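You operate a simulated robot arm through the tools that you are given. There is no shell and no other tool.

Carry out the task below with a simulated robot arm. There is one attempt and no reset: what you move stays moved.

TASK
Measure about 200 ml of cleaner in the blue-handled jug, tip it into the open tank and lid it.
Fine: pour from the teal can; can and jug go back. Set down upright: teal can, jug with a blue handle.

Only the result counts: the job must be done as asked and must still hold three seconds after the hand-in. Knocking over, shifting, dropping, spilling or breaking anything else fails it. Lids that push on must go on centred and level and be pressed home; caps that screw on are set level and turned clockwise until they are tight.

THE ROBOT
A 7-joint arm with a two-finger parallel gripper, fixed in place. Base frame: the origin is on the floor under the middle of its stand, x ahead of it, y to its left, z up. Lengths are in m, angles in degrees, forces in N, time in s.
It reaches about 1.112 m from its shoulder. Its first joint turns from -166.0 to 166.0 degrees. Payload 3.43 kg.
The TCP is the grasp point between the finger pads, 0.034 m short of the fingertips. In the tool frame z runs along the fingers and y along their closing line. Largest opening 0.128 m; finger width 0.024, thickness 0.012; the body of the gripper, 0.048 by 0.13 m, starts 0.096 m behind the TCP.
Orientation is told as [roll, pitch, yaw] about the base's x, y, z axes, in that order, counted from this pose: with the fingers straight down and closing along the base's y, the tool's x points along the base's -x, its y along +y and its z along -z.

THE INTERFACE
- The arm moves only by the tool move_arm. Its argument "rows" is a list of rows, each an object of numbers (a shift or turn left out is 0, a gripper value left out holds the last): "dx", "dy", "dz": the shift along the tool's x, y, z in units of 400 mm (1.0 is 400 mm); "ax", "ay", "az": the turn, a rotation vector about the tool's x, y, z in units of 120 degrees (1.0 is 120 degrees); "claw": the gripper command, from -1 (fully open) to 1 (shut), values between in proportion. In form: [{"dx": .., "dy": .., "dz": .., "ax": .., "ay": .., "az": .., "claw": ..}, ...]. A call has 1 to 20 rows; each row is the pose to reach, as a shift and turn from the pose commanded when the call began, along the tool's axes at that moment. A call with a number of a shift or a turn outside -1 to 1 is refused whole. Rows are played at 5 a second. More than 0.05 m and 8.6 degrees between two rows, or a gripper value outside its range, and nothing of the call is played. A pose out of reach is approached as far as the arm can. The call stops where the force on the tool passes 40 N (or 10 N more than at its start, if that is more) or the arm is blocked; 0.2 s more then pass. The fingers move at their own pace (about 0.153 m/s each) and stop on an object; they squeeze with about 37 N. The grip force told is the motor's: it shows also when the fingers shut on nothing. Time passes only in rows, and 0.2 s behind the last, so rows that repeat a pose let the fingers close. It gives the time, the measured TCP pose, the force on the tool (base axes), the opening and the grip force at its end, in the units of the frame above (readings bear some noise), with the torque about the TCP (base axes, N m) and any sound that the robot's microphone picked up.
- Cameras (640 x 400 px; columns grow to the right, rows downward): "scene" is fixed at [0.3998, -0.4983, 1.4107]; the picture's right is [1.00, 0.02, 0.00], its down [0.01, -0.35, -0.94] and it looks along [-0.02, 0.94, -0.35] (base axes); focal length 312 px, centre (320, 200). "wrist" rides on the gripper at [0.076, -0.011, -0.16] in the tool frame; the picture's right is [0.15, 0.99, 0.00], its down [-0.88, 0.13, -0.46] and it looks along [-0.45, 0.07, 0.89] (tool axes); focal length 234 px, centre (320, 200). There is no depth. A picture from a camera that has moved, and an enlarged one, comes with that camera's place and axes in the base frame and with its lens.
- grab_frame(camera): a new picture of that camera. No time passes.
- inspect(camera, box): a new picture of the part [left, top, right, bottom] of that camera's present view, enlarged. No time passes.
- job_done(): hands the job in; it is judged then, once.

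Nothing tells you positions but the pictures and the camera data. Unless the task says otherwise, let go and move clear before handing in.

The tools are called after ">>>" by a JSON object that holds its "method" and its "body". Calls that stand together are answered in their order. move_arm: Moves the arm, as the interface text tells. Its arguments: {"type":"object","properties":{"rows":{"type":"array"}},"required":["rows"]} The other tools are called the same way: grab_frame (camera) takes a picture; inspect (camera, box) takes an enlarged picture of a part of a camera's view; job_done () hands the job in.

At the start:

```text
t: 0.0
tool_pos: [0.2828, 0.2836, 1.3631]
ee_rot: [0.1, 0.0, 0.0]
wrist_force: [0.3, 0.0, -0.1]
moment: [0.01, 0.0, -0.02]
width: 0.1282
gripper_force: 0.3
```

scene: 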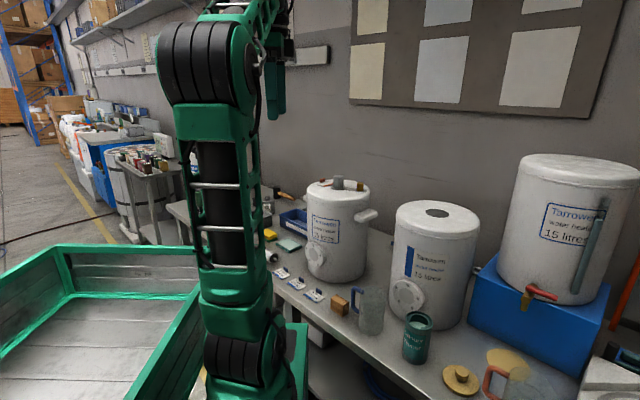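
wrist: 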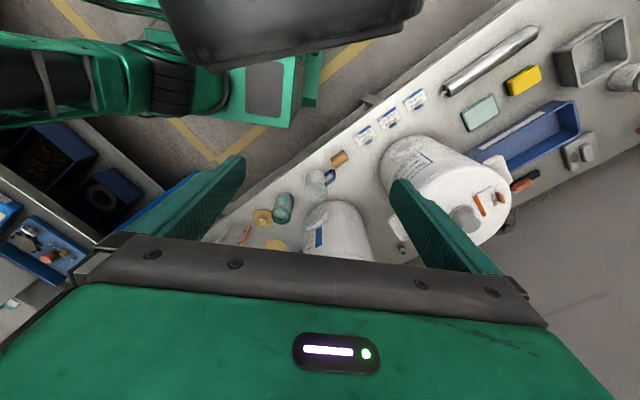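

I see a bench with three tanks, a teal can, a jug with a blue handle and one with a red handle, and a round lid. I'll take enlarged pictures first to locate everything.

>>> {"method": "inspect", "body": {"camera": "scene", "box": [260, 260, 460, 385]}}

>>> {"method": "inspect", "body": {"camera": "scene", "box": [380, 280, 572, 400]}}

>>> {"method": "inspect", "body": {"camera": "scene", "box": [280, 160, 500, 298]}}

>>> {"method": "inspect", "body": {"camera": "wrist", "box": [220, 120, 420, 260]}}

```text
3.20 times, centred on (360, 322) of scene
camera zoom: at [0.3998, -0.4983, 1.4107], right [1.0, 0.02, 0.0], down [0.01, -0.35, -0.94], along [-0.02, 0.94, -0.35], focal length 997 px, centre (192, -192)
```

zoom: 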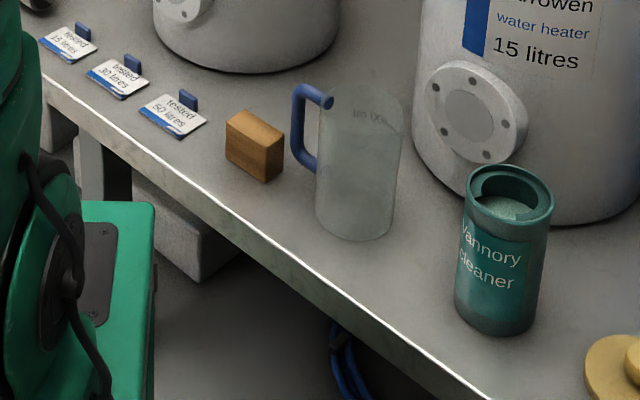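

```text
3.33 times, centred on (476, 340) of scene
camera zoom: at [0.3998, -0.4983, 1.4107], right [1.0, 0.02, 0.0], down [0.01, -0.35, -0.94], along [-0.02, 0.94, -0.35], focal length 1039 px, centre (-200, -267)
```

zoom: 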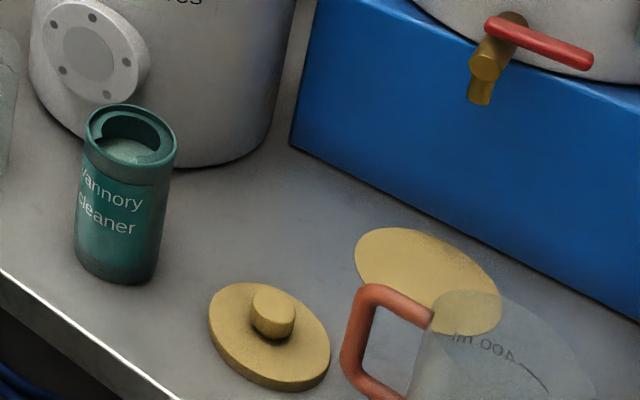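

```text
2.90 times, centred on (390, 229) of scene
camera zoom: at [0.3998, -0.4983, 1.4107], right [1.0, 0.02, 0.0], down [0.01, -0.35, -0.94], along [-0.02, 0.94, -0.35], focal length 904 px, centre (117, 116)
```

zoom: 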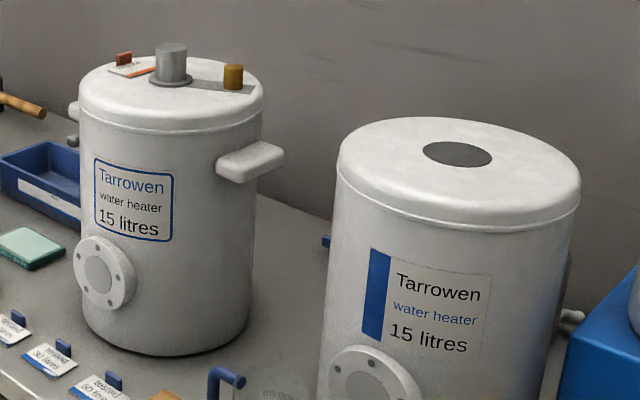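

```text
2.86 times, centred on (320, 190) of wrist
camera zoom: at [0.2076, 0.2728, 1.5228], right [-0.15, 0.99, 0.0], down [0.88, 0.13, 0.45], along [0.45, 0.07, -0.89], focal length 669 px, centre (320, 229)
```

zoom: 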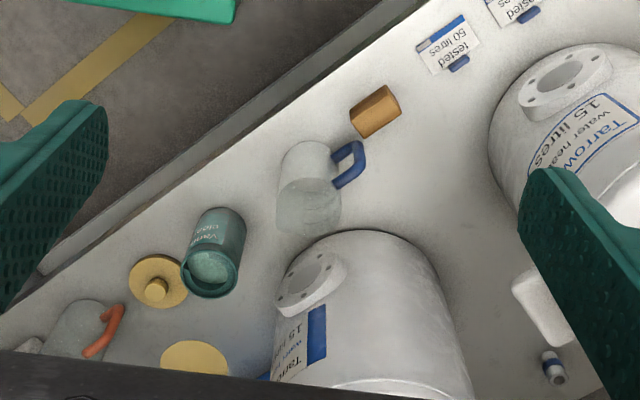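

The middle tank appears to be the open one, with a dark opening in its top. I'll move the gripper forward over the bench at a safe height to look from above.

>>> {"method": "move_arm", "body": {"rows": [{"dx": -0.12, "claw": -1}, {"dx": -0.24}, {"dx": -0.36}, {"dx": -0.48}, {"dx": -0.6}, {"dx": -0.7}]}}

>>> {"method": "grab_frame", "body": {"camera": "wrist"}}

>>> {"method": "grab_frame", "body": {"camera": "scene"}}

```text
t: 1.4
tool_pos: [0.5449, 0.2847, 1.3691]
ee_rot: [0.0, -0.7, -0.1]
wrist_force: [-0.2, -0.4, 0.0]
moment: [0.03, -0.08, 0.03]
width: 0.1282
gripper_force: 0.1
```

```text
taken
camera wrist: at [0.4677, 0.2715, 1.528], right [-0.15, 0.99, 0.0], down [0.87, 0.13, 0.47], along [0.46, 0.07, -0.88], focal length 234 px, centre (320, 200)
```

wrist: 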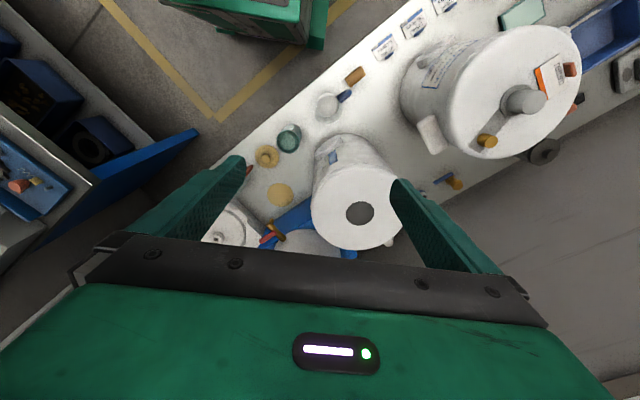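

```text
taken
```

scene: 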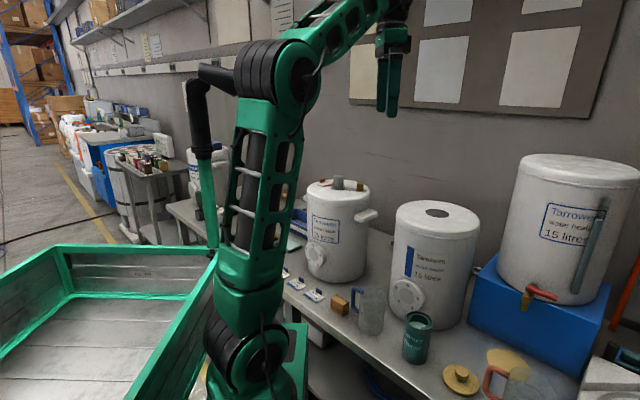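

>>> {"method": "inspect", "body": {"camera": "wrist", "box": [290, 120, 430, 260]}}

>>> {"method": "inspect", "body": {"camera": "wrist", "box": [200, 60, 370, 260]}}

>>> {"method": "inspect", "body": {"camera": "wrist", "box": [390, 0, 600, 170]}}

>>> {"method": "inspect", "body": {"camera": "scene", "box": [480, 140, 640, 240]}}

>>> {"method": "inspect", "body": {"camera": "scene", "box": [395, 190, 475, 240]}}

```text
2.86 times, centred on (360, 190) of wrist
camera zoom: at [0.4677, 0.2715, 1.528], right [-0.15, 0.99, 0.0], down [0.87, 0.13, 0.47], along [0.46, 0.07, -0.88], focal length 669 px, centre (206, 229)
```

zoom: 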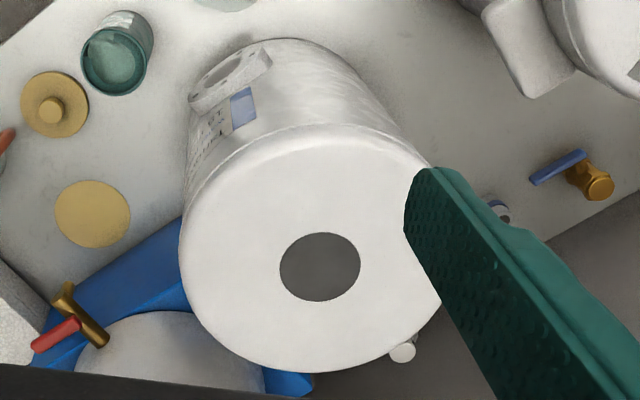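

```text
2.00 times, centred on (285, 160) of wrist
camera zoom: at [0.4677, 0.2715, 1.528], right [-0.15, 0.99, 0.0], down [0.87, 0.13, 0.47], along [0.46, 0.07, -0.88], focal length 468 px, centre (390, 280)
```

zoom: 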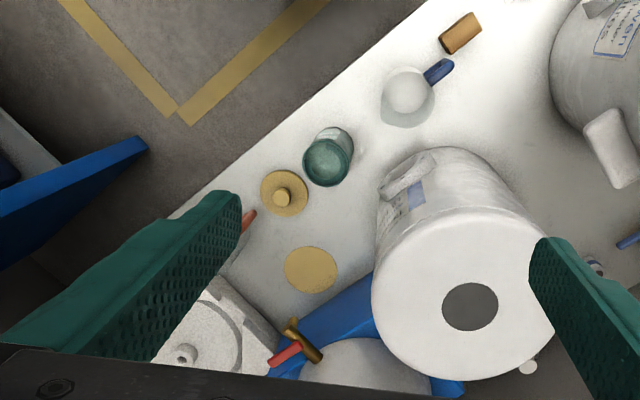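

```text
2.35 times, centred on (495, 85) of wrist
camera zoom: at [0.4677, 0.2715, 1.528], right [-0.15, 0.99, 0.0], down [0.87, 0.13, 0.47], along [0.46, 0.07, -0.88], focal length 551 px, centre (-92, 471)
```

zoom: 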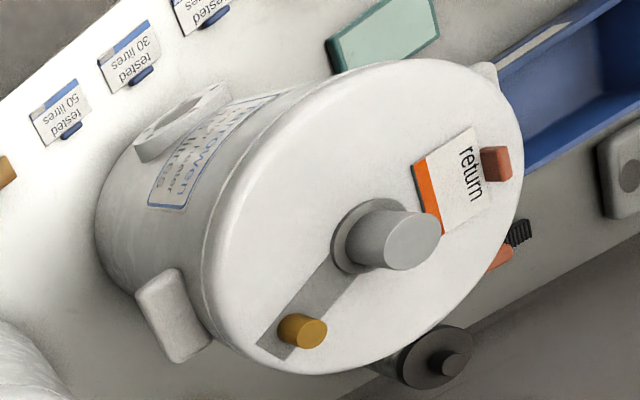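

```text
4.00 times, centred on (560, 190) of scene
camera zoom: at [0.3998, -0.4983, 1.4107], right [1.0, 0.02, 0.0], down [0.01, -0.35, -0.94], along [-0.02, 0.94, -0.35], focal length 1247 px, centre (-640, 240)
```

zoom: 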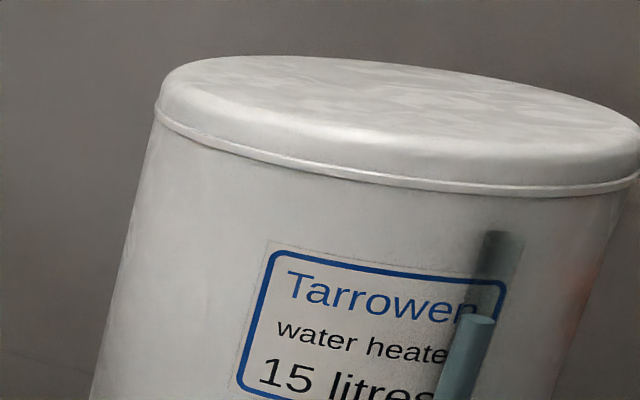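

```text
8.00 times, centred on (435, 215) of scene
camera zoom: at [0.3998, -0.4983, 1.4107], right [1.0, 0.02, 0.0], down [0.01, -0.35, -0.94], along [-0.02, 0.94, -0.35], focal length 2494 px, centre (-600, 80)
```

zoom: 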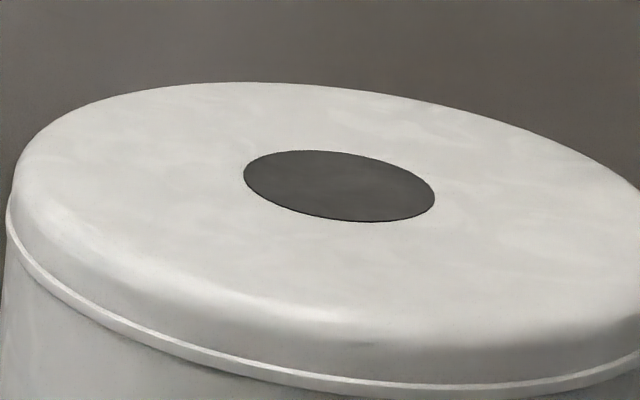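

The middle tank's top has an open hole at about (0.75, 0.415, 1.03). The can is near (0.66, 0.20), the blue-handled jug near (0.55, 0.32), and the knobbed lid near (0.76, 0.115). Next I'll lower the wrist camera for a closer look at the can and jug.

>>> {"method": "move_arm", "body": {"rows": [{"dx": 0.016, "dy": -0.023, "dz": 0.096}, {"dx": 0.032, "dy": -0.046, "dz": 0.192}, {"dx": 0.048, "dy": -0.069, "dz": 0.288}, {"dx": 0.064, "dy": -0.092, "dz": 0.384}, {"dx": 0.08, "dy": -0.115, "dz": 0.48}, {"dx": 0.096, "dy": -0.138, "dz": 0.576}, {"dx": 0.11, "dy": -0.16, "dz": 0.67}]}}

>>> {"method": "grab_frame", "body": {"camera": "wrist"}}

>>> {"method": "grab_frame", "body": {"camera": "scene"}}

```text
t: 3.0
tool_pos: [0.5078, 0.2216, 1.1012]
ee_rot: [0.1, -0.8, 0.0]
wrist_force: [0.0, -0.5, -1.1]
moment: [0.04, -0.02, -0.04]
width: 0.128
gripper_force: 0.1
```

```text
taken
camera wrist: at [0.4299, 0.2092, 1.2604], right [-0.15, 0.99, 0.0], down [0.88, 0.13, 0.47], along [0.46, 0.07, -0.88], focal length 234 px, centre (320, 200)
```

wrist: 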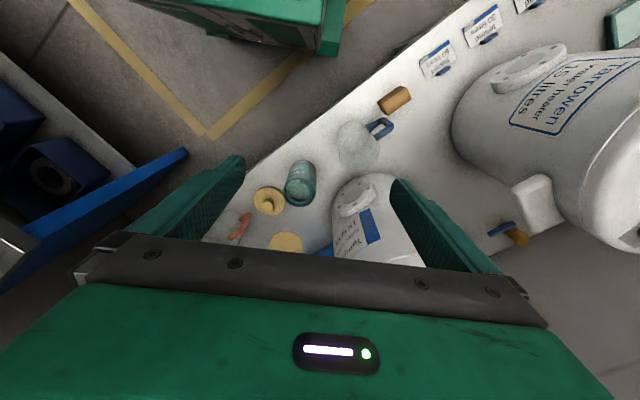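

```text
taken
```

scene: 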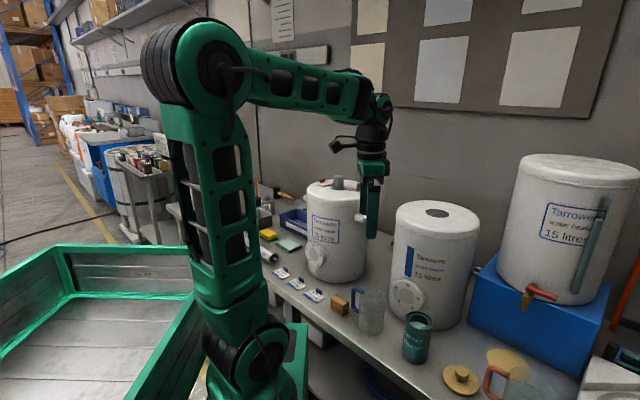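

>>> {"method": "inspect", "body": {"camera": "wrist", "box": [270, 100, 400, 220]}}

>>> {"method": "inspect", "body": {"camera": "wrist", "box": [220, 150, 350, 260]}}

>>> {"method": "inspect", "body": {"camera": "scene", "box": [340, 270, 400, 340]}}

>>> {"method": "inspect", "body": {"camera": "scene", "box": [395, 300, 445, 370]}}

>>> {"method": "inspect", "body": {"camera": "scene", "box": [430, 330, 560, 400]}}

```text
3.33 times, centred on (335, 160) of wrist
camera zoom: at [0.4299, 0.2092, 1.2604], right [-0.15, 0.99, 0.0], down [0.88, 0.13, 0.47], along [0.46, 0.07, -0.88], focal length 781 px, centre (270, 333)
```

zoom: 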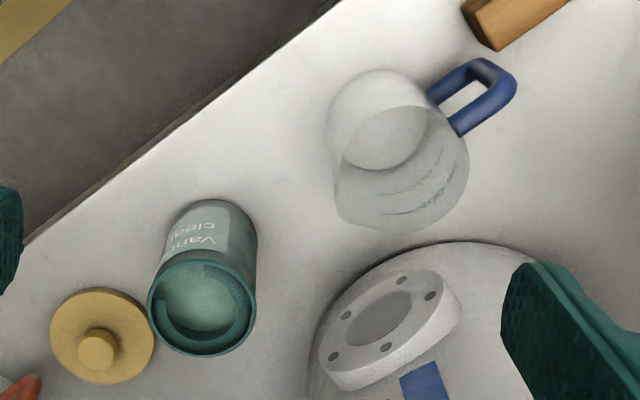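

```text
3.64 times, centred on (285, 205) of wrist
camera zoom: at [0.4299, 0.2092, 1.2604], right [-0.15, 0.99, 0.0], down [0.88, 0.13, 0.47], along [0.46, 0.07, -0.88], focal length 852 px, centre (447, 182)
```

zoom: 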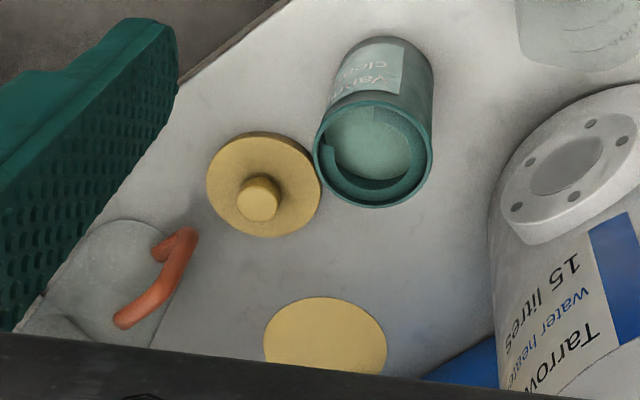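

```text
5.71 times, centred on (370, 305) of scene
camera zoom: at [0.3998, -0.4983, 1.4107], right [1.0, 0.02, 0.0], down [0.01, -0.35, -0.94], along [-0.02, 0.94, -0.35], focal length 1781 px, centre (34, -400)
```

zoom: 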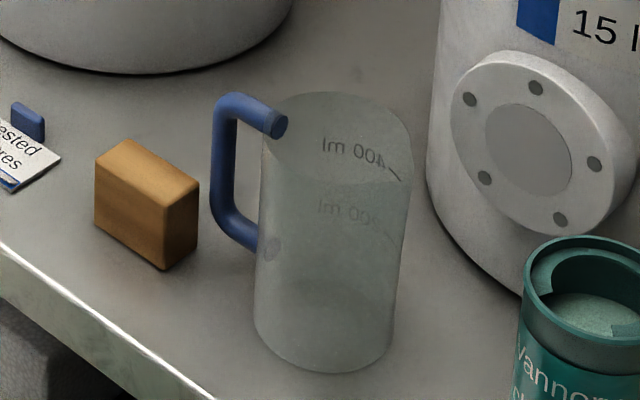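

```text
5.71 times, centred on (420, 335) of scene
camera zoom: at [0.3998, -0.4983, 1.4107], right [1.0, 0.02, 0.0], down [0.01, -0.35, -0.94], along [-0.02, 0.94, -0.35], focal length 1781 px, centre (-251, -571)
```

zoom: 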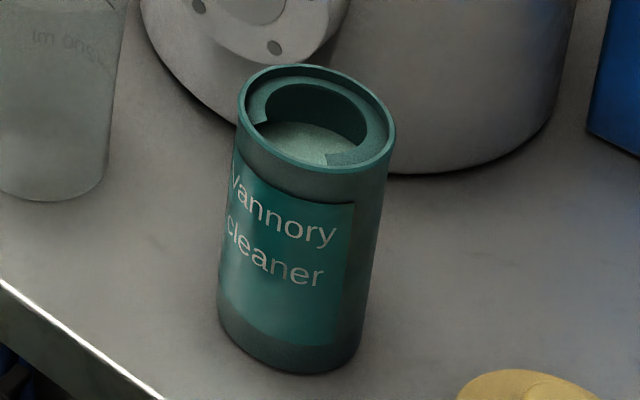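

```text
4.92 times, centred on (495, 365) of scene
camera zoom: at [0.3998, -0.4983, 1.4107], right [1.0, 0.02, 0.0], down [0.01, -0.35, -0.94], along [-0.02, 0.94, -0.35], focal length 1534 px, centre (-542, -612)
```

zoom: 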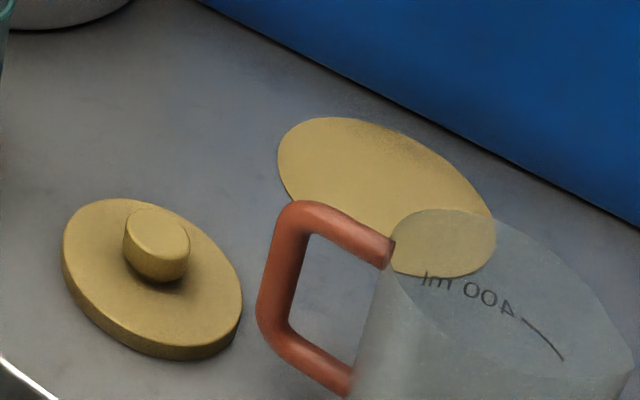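

>>> {"method": "inspect", "body": {"camera": "wrist", "box": [282, 152, 322, 212]}}

>>> {"method": "inspect", "body": {"camera": "scene", "box": [402, 305, 434, 335]}}

>>> {"method": "inspect", "body": {"camera": "wrist", "box": [330, 110, 400, 175]}}

>>> {"method": "inspect", "body": {"camera": "wrist", "box": [330, 170, 410, 260]}}

```text
6.67 times, centred on (302, 182) of wrist
camera zoom: at [0.4299, 0.2092, 1.2604], right [-0.15, 0.99, 0.0], down [0.88, 0.13, 0.47], along [0.46, 0.07, -0.88], focal length 1561 px, centre (440, 320)
```

zoom: 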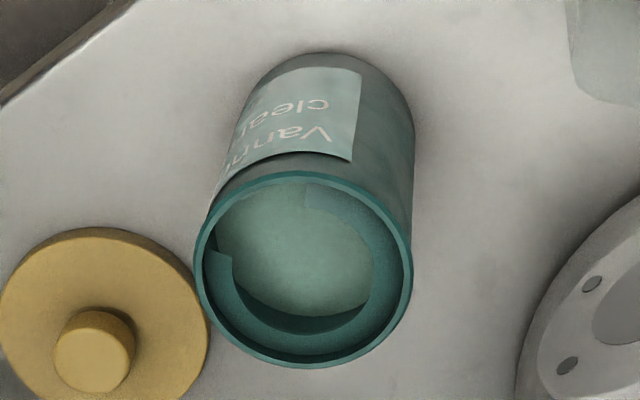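

```text
13.33 times, centred on (418, 320) of scene
camera zoom: at [0.3998, -0.4983, 1.4107], right [1.0, 0.02, 0.0], down [0.01, -0.35, -0.94], along [-0.02, 0.94, -0.35], focal length 4156 px, centre (-987, -1400)
```

zoom: 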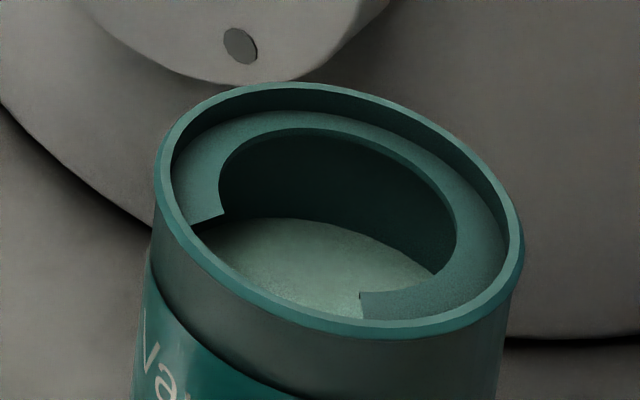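

```text
6.15 times, centred on (365, 142) of wrist
camera zoom: at [0.4299, 0.2092, 1.2604], right [-0.15, 0.99, 0.0], down [0.88, 0.13, 0.47], along [0.46, 0.07, -0.88], focal length 1441 px, centre (43, 554)
```

zoom: 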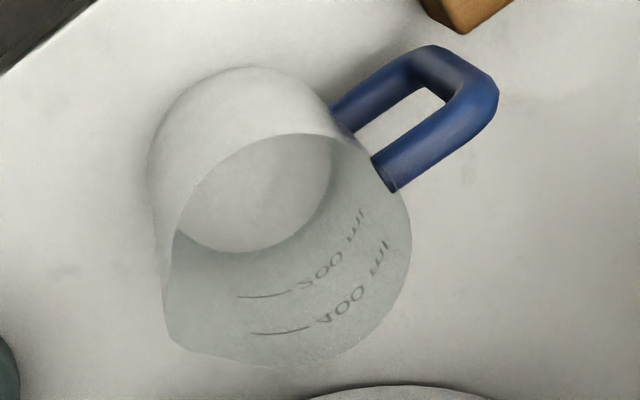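

```text
4.44 times, centred on (370, 215) of wrist
camera zoom: at [0.4299, 0.2092, 1.2604], right [-0.15, 0.99, 0.0], down [0.88, 0.13, 0.47], along [0.46, 0.07, -0.88], focal length 1041 px, centre (98, 133)
```

zoom: 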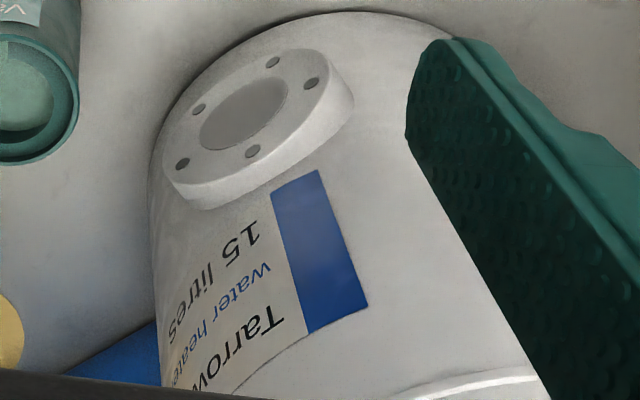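

The can's cleaner sits about 3 cm below its rim, and its inner shelf has a gap on the label side, facing the bench front. The jug's spout points along the bench towards the can. I'll yaw the gripper 45° and move above the can for a top-down grasp.

>>> {"method": "move_arm", "body": {"rows": [{"dx": -0.06, "dy": -0.009, "dz": 0.04, "az": -0.0625, "claw": -0.55}, {"dx": -0.12, "dy": -0.018, "dz": 0.08, "az": -0.125}, {"dx": -0.18, "dy": -0.027, "dz": 0.12, "az": -0.1875}, {"dx": -0.25, "dy": -0.036, "dz": 0.16, "az": -0.25}, {"dx": -0.31, "dy": -0.045, "dz": 0.2, "az": -0.3125}, {"dx": -0.37, "dy": -0.054, "dz": 0.25, "az": -0.375}, {"dx": -0.37, "dy": -0.054, "dz": 0.25, "az": -0.375}, {"dx": -0.37, "dy": -0.054, "dz": 0.25, "az": -0.375}]}}

>>> {"method": "grab_frame", "body": {"camera": "wrist"}}

>>> {"method": "grab_frame", "body": {"camera": "scene"}}

```text
t: 4.8
tool_pos: [0.6561, 0.1992, 1.0025]
ee_rot: [-0.4, -0.5, 45.0]
wrist_force: [-0.1, -0.8, 0.3]
moment: [0.01, -0.01, 0.0]
width: 0.0993
gripper_force: 0.1
```

```text
taken
camera wrist: at [0.6077, 0.1379, 1.1613], right [-0.8, 0.6, -0.01], down [0.53, 0.71, 0.46], along [0.28, 0.37, -0.89], focal length 234 px, centre (320, 200)
```

wrist: 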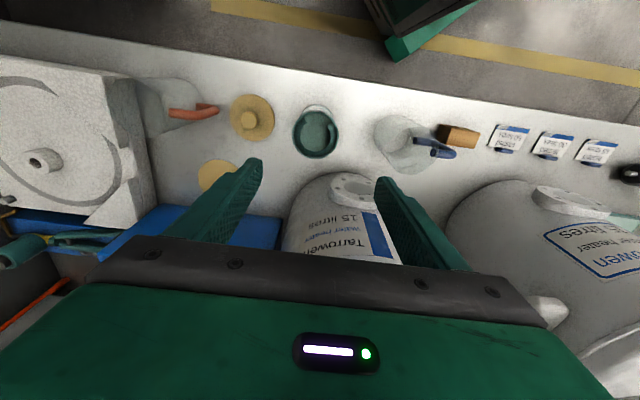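

```text
taken
```

scene: 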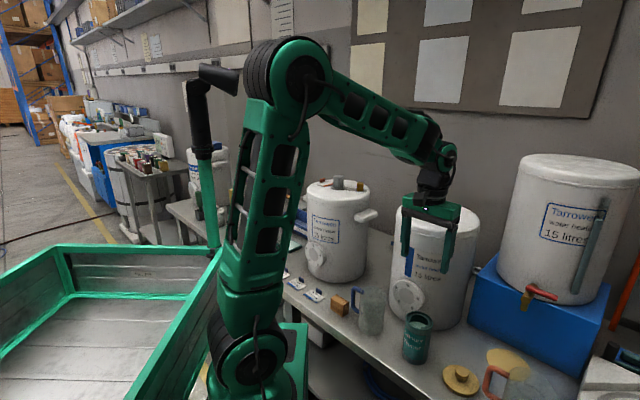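

>>> {"method": "inspect", "body": {"camera": "wrist", "box": [270, 90, 360, 180]}}

>>> {"method": "inspect", "body": {"camera": "wrist", "box": [360, 95, 490, 185]}}

>>> {"method": "inspect", "body": {"camera": "wrist", "box": [130, 70, 290, 200]}}

```text
4.44 times, centred on (315, 135) of wrist
camera zoom: at [0.6077, 0.1379, 1.1613], right [-0.8, 0.6, -0.01], down [0.53, 0.71, 0.46], along [0.28, 0.37, -0.89], focal length 1041 px, centre (342, 489)
```

zoom: 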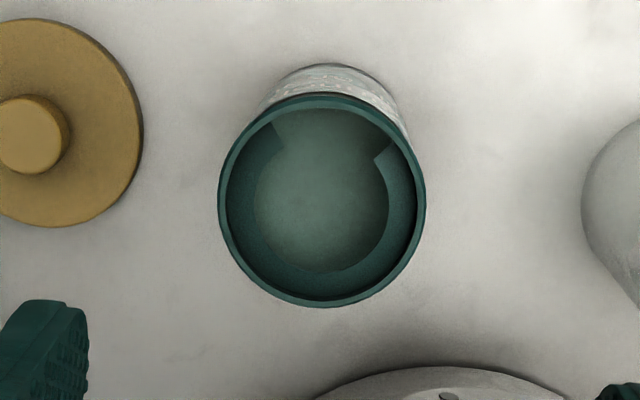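

```text
4.44 times, centred on (425, 140) of wrist
camera zoom: at [0.6077, 0.1379, 1.1613], right [-0.8, 0.6, -0.01], down [0.53, 0.71, 0.46], along [0.28, 0.37, -0.89], focal length 1041 px, centre (-147, 467)
```

zoom: 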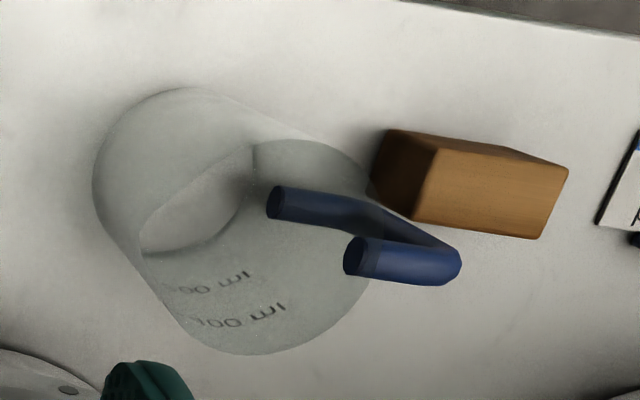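

```text
3.08 times, centred on (210, 135) of wrist
camera zoom: at [0.6077, 0.1379, 1.1613], right [-0.8, 0.6, -0.01], down [0.53, 0.71, 0.46], along [0.28, 0.37, -0.89], focal length 720 px, centre (658, 400)
```

zoom: 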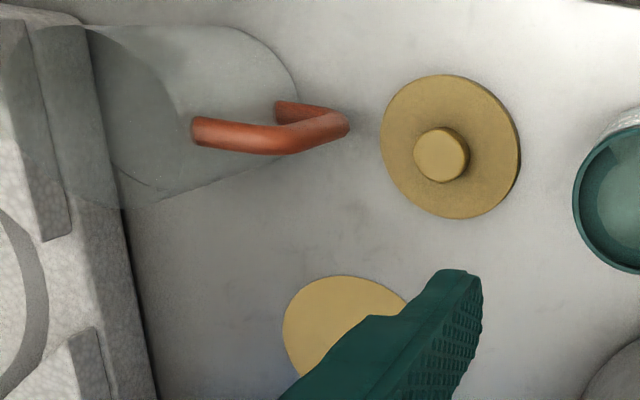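

The can's rim centre is about (0.662, 0.197), with the gap facing the bench front as planned. I'll descend partway with the fingers straddling the can and check.

>>> {"method": "move_arm", "body": {"rows": [{"dx": -0.005, "dy": -0.012, "dz": 0.09}, {"dx": -0.005, "dy": -0.012, "dz": 0.18}, {"dx": -0.005, "dy": -0.012, "dz": 0.27}, {"dx": -0.005, "dy": -0.012, "dz": 0.36}, {"dx": -0.005, "dy": -0.012, "dz": 0.44}, {"dx": -0.005, "dy": -0.012, "dz": 0.44}, {"dx": -0.005, "dy": -0.012, "dz": 0.44}]}}

>>> {"method": "grab_frame", "body": {"camera": "wrist"}}

>>> {"method": "grab_frame", "body": {"camera": "scene"}}

```text
t: 6.4
tool_pos: [0.6612, 0.1955, 0.8256]
ee_rot: [-0.4, -0.5, 44.9]
wrist_force: [0.1, -0.7, -0.1]
moment: [0.02, 0.01, 0.02]
width: 0.0992
gripper_force: 0.1
```

```text
taken
camera wrist: at [0.6138, 0.1344, 0.9852], right [-0.8, 0.6, -0.01], down [0.53, 0.71, 0.46], along [0.28, 0.37, -0.89], focal length 234 px, centre (320, 200)
```

wrist: 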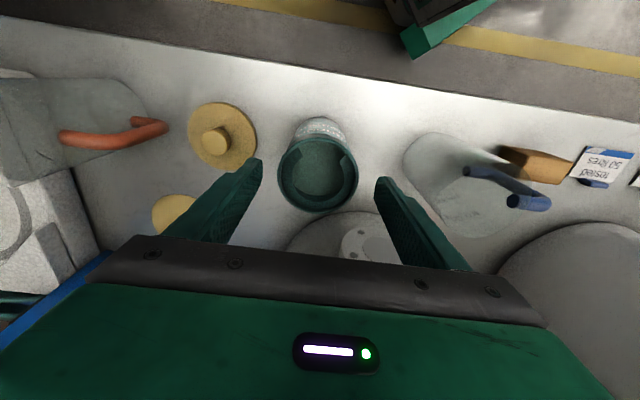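

```text
taken
```

scene: 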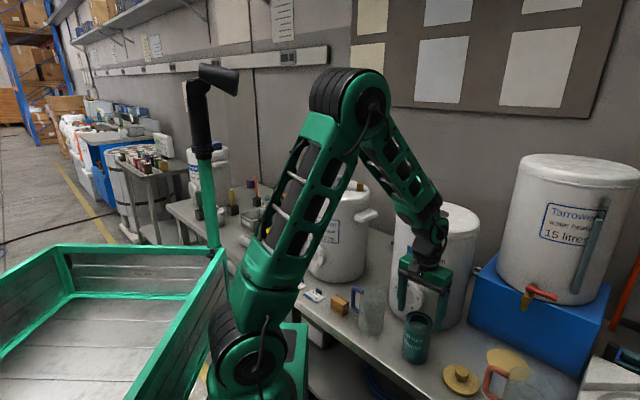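

The can sits centred between the fingers. I'll descend to a TCP height of about 0.735, close on it and check.

>>> {"method": "move_arm", "body": {"rows": [{"dz": 0.08}, {"dz": 0.16}, {"dz": 0.226}, {"dz": 0.226}, {"dz": 0.226}, {"dz": 0.226, "claw": 1}, {"dz": 0.226}, {"dz": 0.226}, {"dz": 0.226}]}}

>>> {"method": "grab_frame", "body": {"camera": "wrist"}}

>>> {"method": "inspect", "body": {"camera": "scene", "box": [340, 240, 500, 380]}}

```text
t: 8.4
tool_pos: [0.6619, 0.1969, 0.7348]
ee_rot: [-0.4, -0.5, 45.0]
wrist_force: [0.8, -0.7, 0.3]
moment: [0.04, 0.0, -0.03]
width: 0.0711
gripper_force: 37.3
```

```text
taken
camera wrist: at [0.6157, 0.1348, 0.894], right [-0.8, 0.6, -0.01], down [0.53, 0.71, 0.46], along [0.28, 0.37, -0.89], focal length 234 px, centre (320, 200)
```

wrist: 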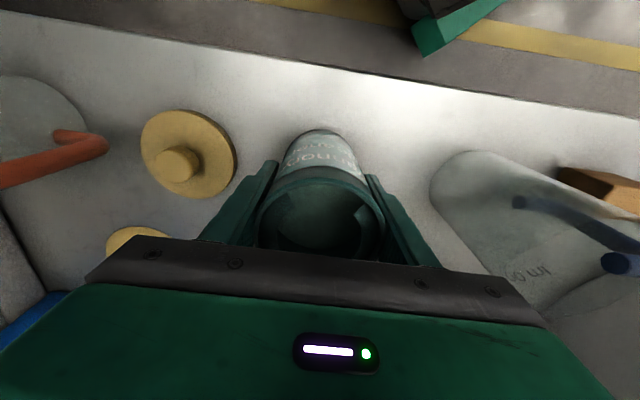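

```text
2.86 times, centred on (420, 310) of scene
camera zoom: at [0.3998, -0.4983, 1.4107], right [1.0, 0.02, 0.0], down [0.01, -0.35, -0.94], along [-0.02, 0.94, -0.35], focal length 891 px, centre (34, -114)
```

zoom: 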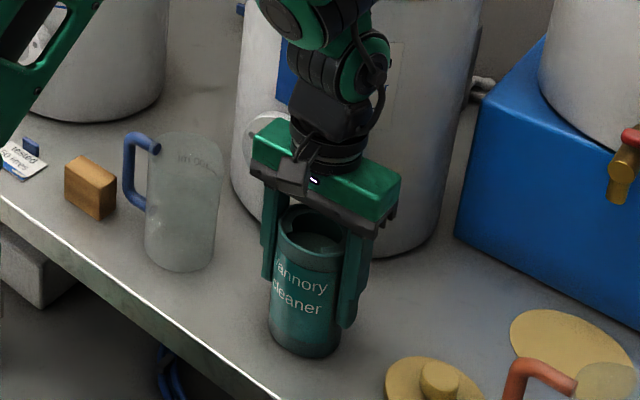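

The can is held (opening 71 mm, grip 37 N). I'll lift it straight up and read the weight.

>>> {"method": "move_arm", "body": {"rows": [{"dz": -0.05}, {"dz": -0.14}, {"dz": -0.23}, {"dz": -0.32}, {"dz": -0.41}, {"dz": -0.49}, {"dz": -0.49}, {"dz": -0.49}, {"dz": -0.49}]}}

>>> {"method": "grab_frame", "body": {"camera": "wrist"}}

>>> {"method": "inspect", "body": {"camera": "scene", "box": [340, 200, 500, 340]}}

```text
t: 10.4
tool_pos: [0.659, 0.1975, 0.9323]
ee_rot: [-0.5, -0.4, 44.9]
wrist_force: [-0.1, -0.5, -4.2]
moment: [-0.03, -0.03, 0.01]
width: 0.0711
gripper_force: 37.3
```

```text
taken
camera wrist: at [0.6121, 0.1351, 1.0914], right [-0.8, 0.6, -0.01], down [0.53, 0.71, 0.46], along [0.28, 0.37, -0.89], focal length 234 px, centre (320, 200)
```

wrist: 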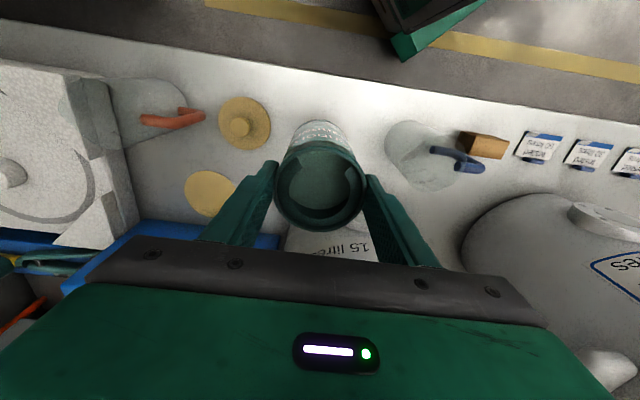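

```text
2.86 times, centred on (420, 270) of scene
camera zoom: at [0.3998, -0.4983, 1.4107], right [1.0, 0.02, 0.0], down [0.01, -0.35, -0.94], along [-0.02, 0.94, -0.35], focal length 891 px, centre (34, 0)
```

zoom: 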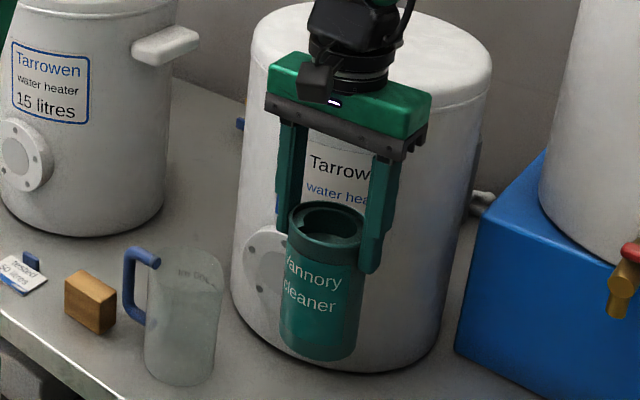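

The can is lifted and upright, weighing about 4.2 N. Next I'll yaw −90° in the air so the pour will tilt along the bench towards the jug and away from the tank.

>>> {"method": "move_arm", "body": {"rows": [{"az": 0.0625, "dz": -0.004}, {"az": 0.125, "dz": -0.008}, {"az": 0.1875, "dz": -0.012}, {"az": 0.25, "dz": -0.016}, {"az": 0.3125, "dz": -0.02}, {"az": 0.375, "dz": -0.024}, {"az": 0.4375, "dz": -0.028}, {"az": 0.5, "dz": -0.032}, {"az": 0.5625, "dz": -0.036}, {"az": 0.625, "dz": -0.04}, {"az": 0.6875, "dz": -0.044}, {"az": 0.75, "dz": -0.05}, {"az": 0.75, "dz": -0.05}, {"az": 0.75, "dz": -0.05}]}}

>>> {"method": "grab_frame", "body": {"camera": "wrist"}}

>>> {"method": "grab_frame", "body": {"camera": "scene"}}

```text
t: 13.4
tool_pos: [0.6593, 0.1968, 0.9516]
ee_rot: [0.5, -0.5, -45.1]
wrist_force: [-0.2, -0.1, -3.9]
moment: [0.01, 0.01, 0.0]
width: 0.0709
gripper_force: 37.0
```

```text
taken
camera wrist: at [0.5963, 0.2416, 1.111], right [0.6, 0.8, 0.01], down [0.71, -0.53, 0.46], along [0.38, -0.27, -0.89], focal length 234 px, centre (320, 200)
```

wrist: 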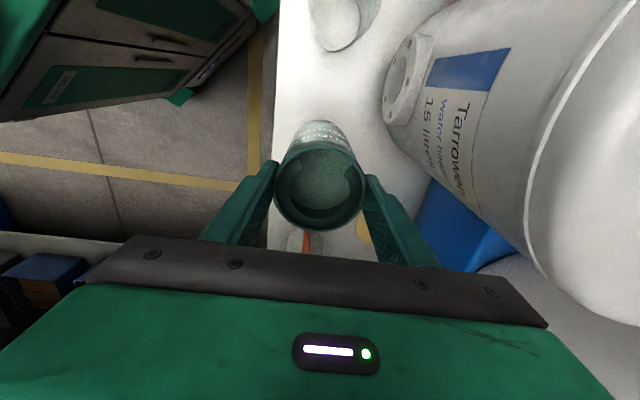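

```text
taken
```

scene: 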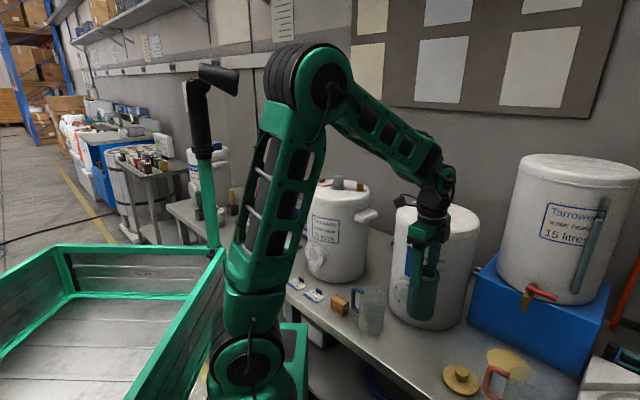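

Yaw is done. Now I'll tilt about 22° in free air, well below the pour-out angle, and check.

>>> {"method": "move_arm", "body": {"rows": [{"ay": -0.045}, {"ay": -0.09}, {"ay": -0.135}, {"ay": -0.18}, {"ay": -0.18}, {"ay": -0.18}]}}

>>> {"method": "grab_frame", "body": {"camera": "wrist"}}

>>> {"method": "grab_frame", "body": {"camera": "scene"}}

```text
t: 14.8
tool_pos: [0.6601, 0.1977, 0.9537]
ee_rot: [0.5, -22.1, -45.1]
wrist_force: [1.0, -0.3, -4.9]
moment: [0.07, 0.09, -0.04]
width: 0.0705
gripper_force: 37.0
```

```text
taken
camera wrist: at [0.5594, 0.2795, 1.072], right [0.6, 0.8, -0.05], down [0.54, -0.37, 0.75], along [0.58, -0.48, -0.65], focal length 234 px, centre (320, 200)
```

wrist: 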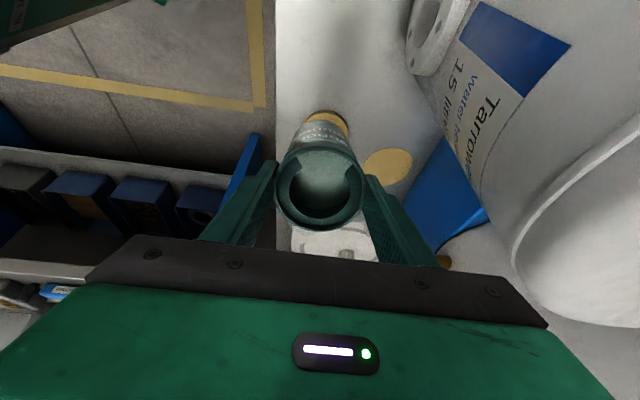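

```text
taken
```

scene: 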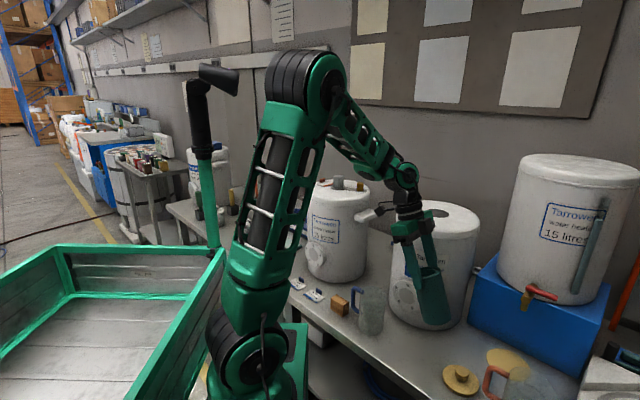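

>>> {"method": "inspect", "body": {"camera": "wrist", "box": [265, 130, 375, 240]}}

```text
3.64 times, centred on (320, 185) of wrist
camera zoom: at [0.5594, 0.2795, 1.072], right [0.6, 0.8, -0.05], down [0.54, -0.37, 0.75], along [0.58, -0.48, -0.65], focal length 852 px, centre (320, 254)
```

zoom: 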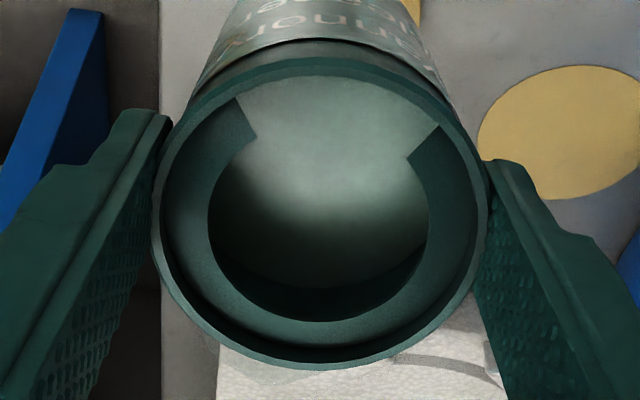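

The can's rim now looks close to TCP level, so it seems to have slid a few centimetres down in the fingers during the lift. I'll look closely before continuing.

>>> {"method": "inspect", "body": {"camera": "scene", "box": [380, 210, 470, 340]}}

>>> {"method": "move_arm", "body": {"rows": [{"dz": 0}, {"dz": 0}, {"dz": 0}, {"dz": 0}, {"dz": 0}]}}

>>> {"method": "inspect", "body": {"camera": "wrist", "box": [265, 130, 375, 240]}}

```text
3.08 times, centred on (425, 275) of scene
camera zoom: at [0.3998, -0.4983, 1.4107], right [1.0, 0.02, 0.0], down [0.01, -0.35, -0.94], along [-0.02, 0.94, -0.35], focal length 959 px, centre (-3, -31)
```

zoom: 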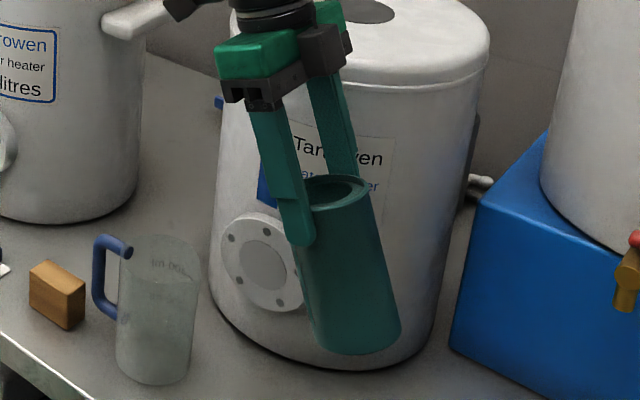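

```text
t: 16.0
tool_pos: [0.66, 0.1963, 0.9528]
ee_rot: [0.5, -22.1, -45.2]
wrist_force: [0.6, 0.8, -4.1]
moment: [0.05, 0.12, 0.01]
width: 0.0706
gripper_force: 37.6
```

```text
3.64 times, centred on (320, 185) of wrist
camera zoom: at [0.5595, 0.2794, 1.0721], right [0.6, 0.8, -0.05], down [0.54, -0.37, 0.75], along [0.58, -0.48, -0.66], focal length 852 px, centre (320, 254)
```

zoom: 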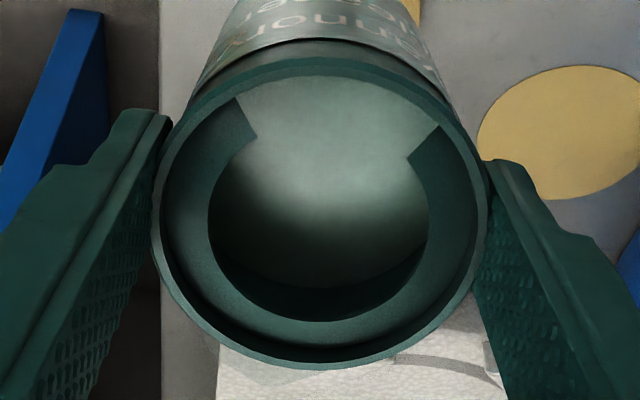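

The can's rim is now level with the TCP, so it slid about 5–6 cm while lifting but is stable. A tilt would be safer with a deeper grip, so I'll level it, turn back, set it down at its spot and regrip.

>>> {"method": "move_arm", "body": {"rows": [{"ay": 0.045}, {"ay": 0.09}, {"ay": 0.135}, {"ay": 0.18}, {"ay": 0.18}]}}

>>> {"method": "move_arm", "body": {"rows": [{"az": -0.0625}, {"az": -0.125}, {"az": -0.1875}, {"az": -0.25}, {"az": -0.3125}, {"az": -0.375}, {"az": -0.4375}, {"az": -0.5}, {"az": -0.5625}, {"az": -0.625}, {"az": -0.6875}, {"az": -0.75}, {"az": -0.75}, {"az": -0.75}]}}

>>> {"method": "inspect", "body": {"camera": "scene", "box": [370, 200, 470, 370]}}

>>> {"method": "grab_frame", "body": {"camera": "wrist"}}

```text
t: 17.2
tool_pos: [0.6602, 0.199, 0.9527]
ee_rot: [0.4, -0.4, -45.1]
wrist_force: [-0.9, 0.9, -3.9]
moment: [-0.02, 0.03, -0.01]
width: 0.0706
gripper_force: 36.8
```

```text
t: 20.2
tool_pos: [0.6599, 0.1972, 0.952]
ee_rot: [-0.5, -0.5, 45.0]
wrist_force: [0.4, 0.5, -3.2]
moment: [-0.04, -0.04, -0.01]
width: 0.0708
gripper_force: 36.7
```

```text
2.35 times, centred on (420, 285) of scene
camera zoom: at [0.3998, -0.4983, 1.4107], right [1.0, 0.02, 0.0], down [0.01, -0.35, -0.94], along [-0.02, 0.94, -0.35], focal length 733 px, centre (85, 0)
```

zoom: 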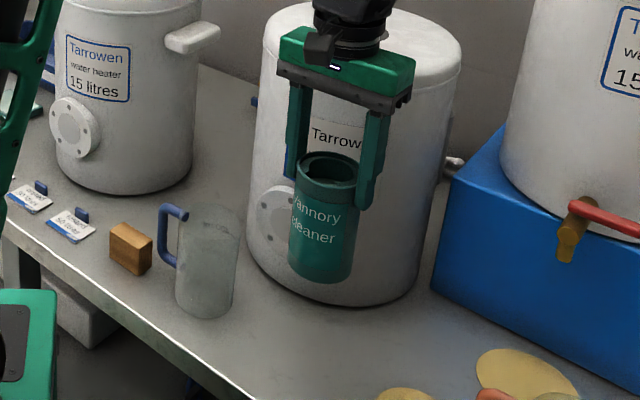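

```text
taken
camera wrist: at [0.6129, 0.1352, 1.1112], right [-0.8, 0.6, -0.01], down [0.53, 0.71, 0.46], along [0.28, 0.37, -0.89], focal length 234 px, centre (320, 200)
```

wrist: 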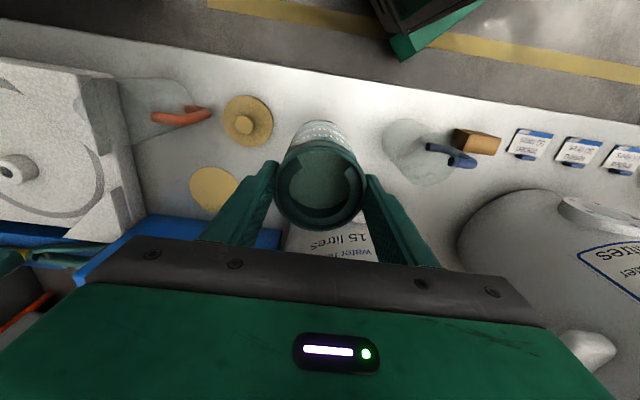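

I'll lower the can back onto its spot, quickly at first and then in small steps until it touches.

>>> {"method": "move_arm", "body": {"rows": [{"dx": -0.003, "dy": -0.003, "dz": 0.07}, {"dx": -0.003, "dy": -0.003, "dz": 0.14}, {"dx": -0.003, "dy": -0.003, "dz": 0.21}, {"dx": -0.003, "dy": -0.003, "dz": 0.28}, {"dx": -0.003, "dy": -0.003, "dz": 0.33}, {"dx": -0.003, "dy": -0.003, "dz": 0.36}, {"dx": -0.003, "dy": -0.003, "dz": 0.36}, {"dx": -0.003, "dy": -0.003, "dz": 0.36}]}}

>>> {"method": "inspect", "body": {"camera": "scene", "box": [370, 240, 470, 380]}}

```text
t: 22.0
tool_pos: [0.6649, 0.1983, 0.8068]
ee_rot: [-0.4, -0.6, 45.0]
wrist_force: [0.3, 0.3, -4.6]
moment: [0.03, 0.03, -0.01]
width: 0.0705
gripper_force: 37.1
```

```text
2.86 times, centred on (420, 310) of scene
camera zoom: at [0.3998, -0.4983, 1.4107], right [1.0, 0.02, 0.0], down [0.01, -0.35, -0.94], along [-0.02, 0.94, -0.35], focal length 891 px, centre (34, -114)
```

zoom: 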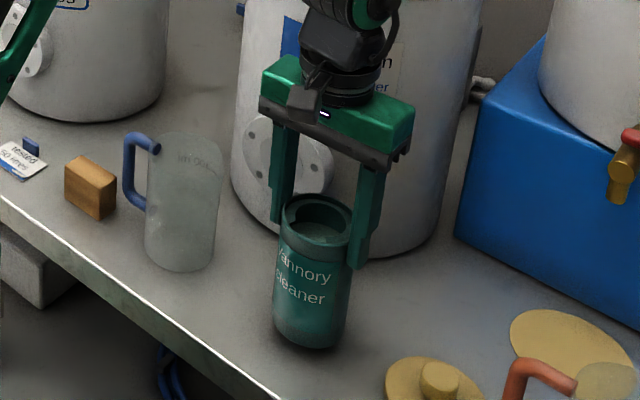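

>>> {"method": "move_arm", "body": {"rows": [{"dz": 0.01}, {"dz": 0.02}, {"dz": 0.02}]}}

>>> {"method": "move_arm", "body": {"rows": [{"dz": 0.005}, {"dz": 0.01}, {"dz": 0.01}]}}

>>> {"method": "move_arm", "body": {"rows": [{"dz": 0.005}, {"dz": 0.01}, {"dz": 0.01}]}}

```text
t: 22.8
tool_pos: [0.6638, 0.1966, 0.8006]
ee_rot: [-0.4, -0.5, 44.9]
wrist_force: [-0.1, 0.2, -4.5]
moment: [-0.01, 0.03, -0.04]
width: 0.0704
gripper_force: 36.7
```

```text
t: 23.6
tool_pos: [0.6633, 0.1962, 0.7964]
ee_rot: [-0.3, -0.5, 45.1]
wrist_force: [-0.8, -0.1, -4.1]
moment: [0.01, -0.02, 0.0]
width: 0.0705
gripper_force: 36.6
```

```text
t: 24.4
tool_pos: [0.6628, 0.1963, 0.7942]
ee_rot: [-0.4, -0.7, 45.0]
wrist_force: [3.4, -5.0, 35.4]
moment: [0.42, 0.18, -0.03]
width: 0.0708
gripper_force: 36.3
```

The can touched down and the grip transmits over 35 N. I'll relieve the load, open, go down for a deeper grip, and this time lift slowly to check for slip.

>>> {"method": "move_arm", "body": {"rows": [{"dz": -0.006}, {"dz": -0.006, "claw": -0.5}, {"dz": -0.006}, {"dz": -0.006}]}}

>>> {"method": "grab_frame", "body": {"camera": "wrist"}}

>>> {"method": "inspect", "body": {"camera": "scene", "box": [370, 240, 470, 380]}}

```text
t: 25.4
tool_pos: [0.6626, 0.198, 0.7948]
ee_rot: [-0.4, -0.6, 45.1]
wrist_force: [0.4, 0.0, 0.2]
moment: [0.0, 0.03, -0.01]
width: 0.0959
gripper_force: 0.0
```

```text
taken
camera wrist: at [0.6157, 0.1347, 0.9538], right [-0.8, 0.6, -0.01], down [0.53, 0.71, 0.46], along [0.28, 0.37, -0.89], focal length 234 px, centre (320, 200)
```

wrist: 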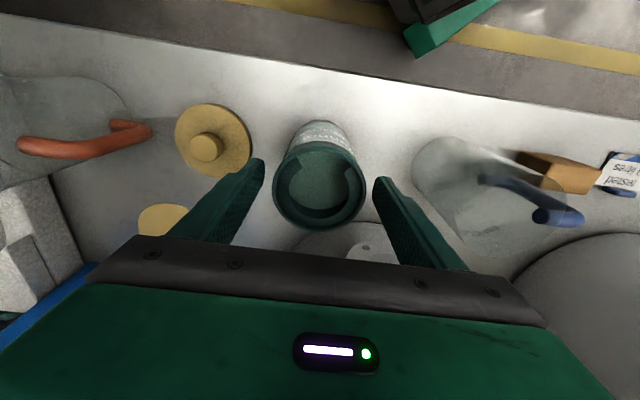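

```text
2.86 times, centred on (420, 310) of scene
camera zoom: at [0.3998, -0.4983, 1.4107], right [1.0, 0.02, 0.0], down [0.01, -0.35, -0.94], along [-0.02, 0.94, -0.35], focal length 891 px, centre (34, -114)
```

zoom: 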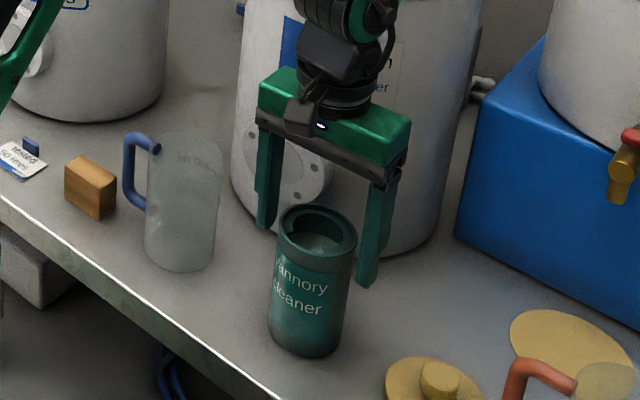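

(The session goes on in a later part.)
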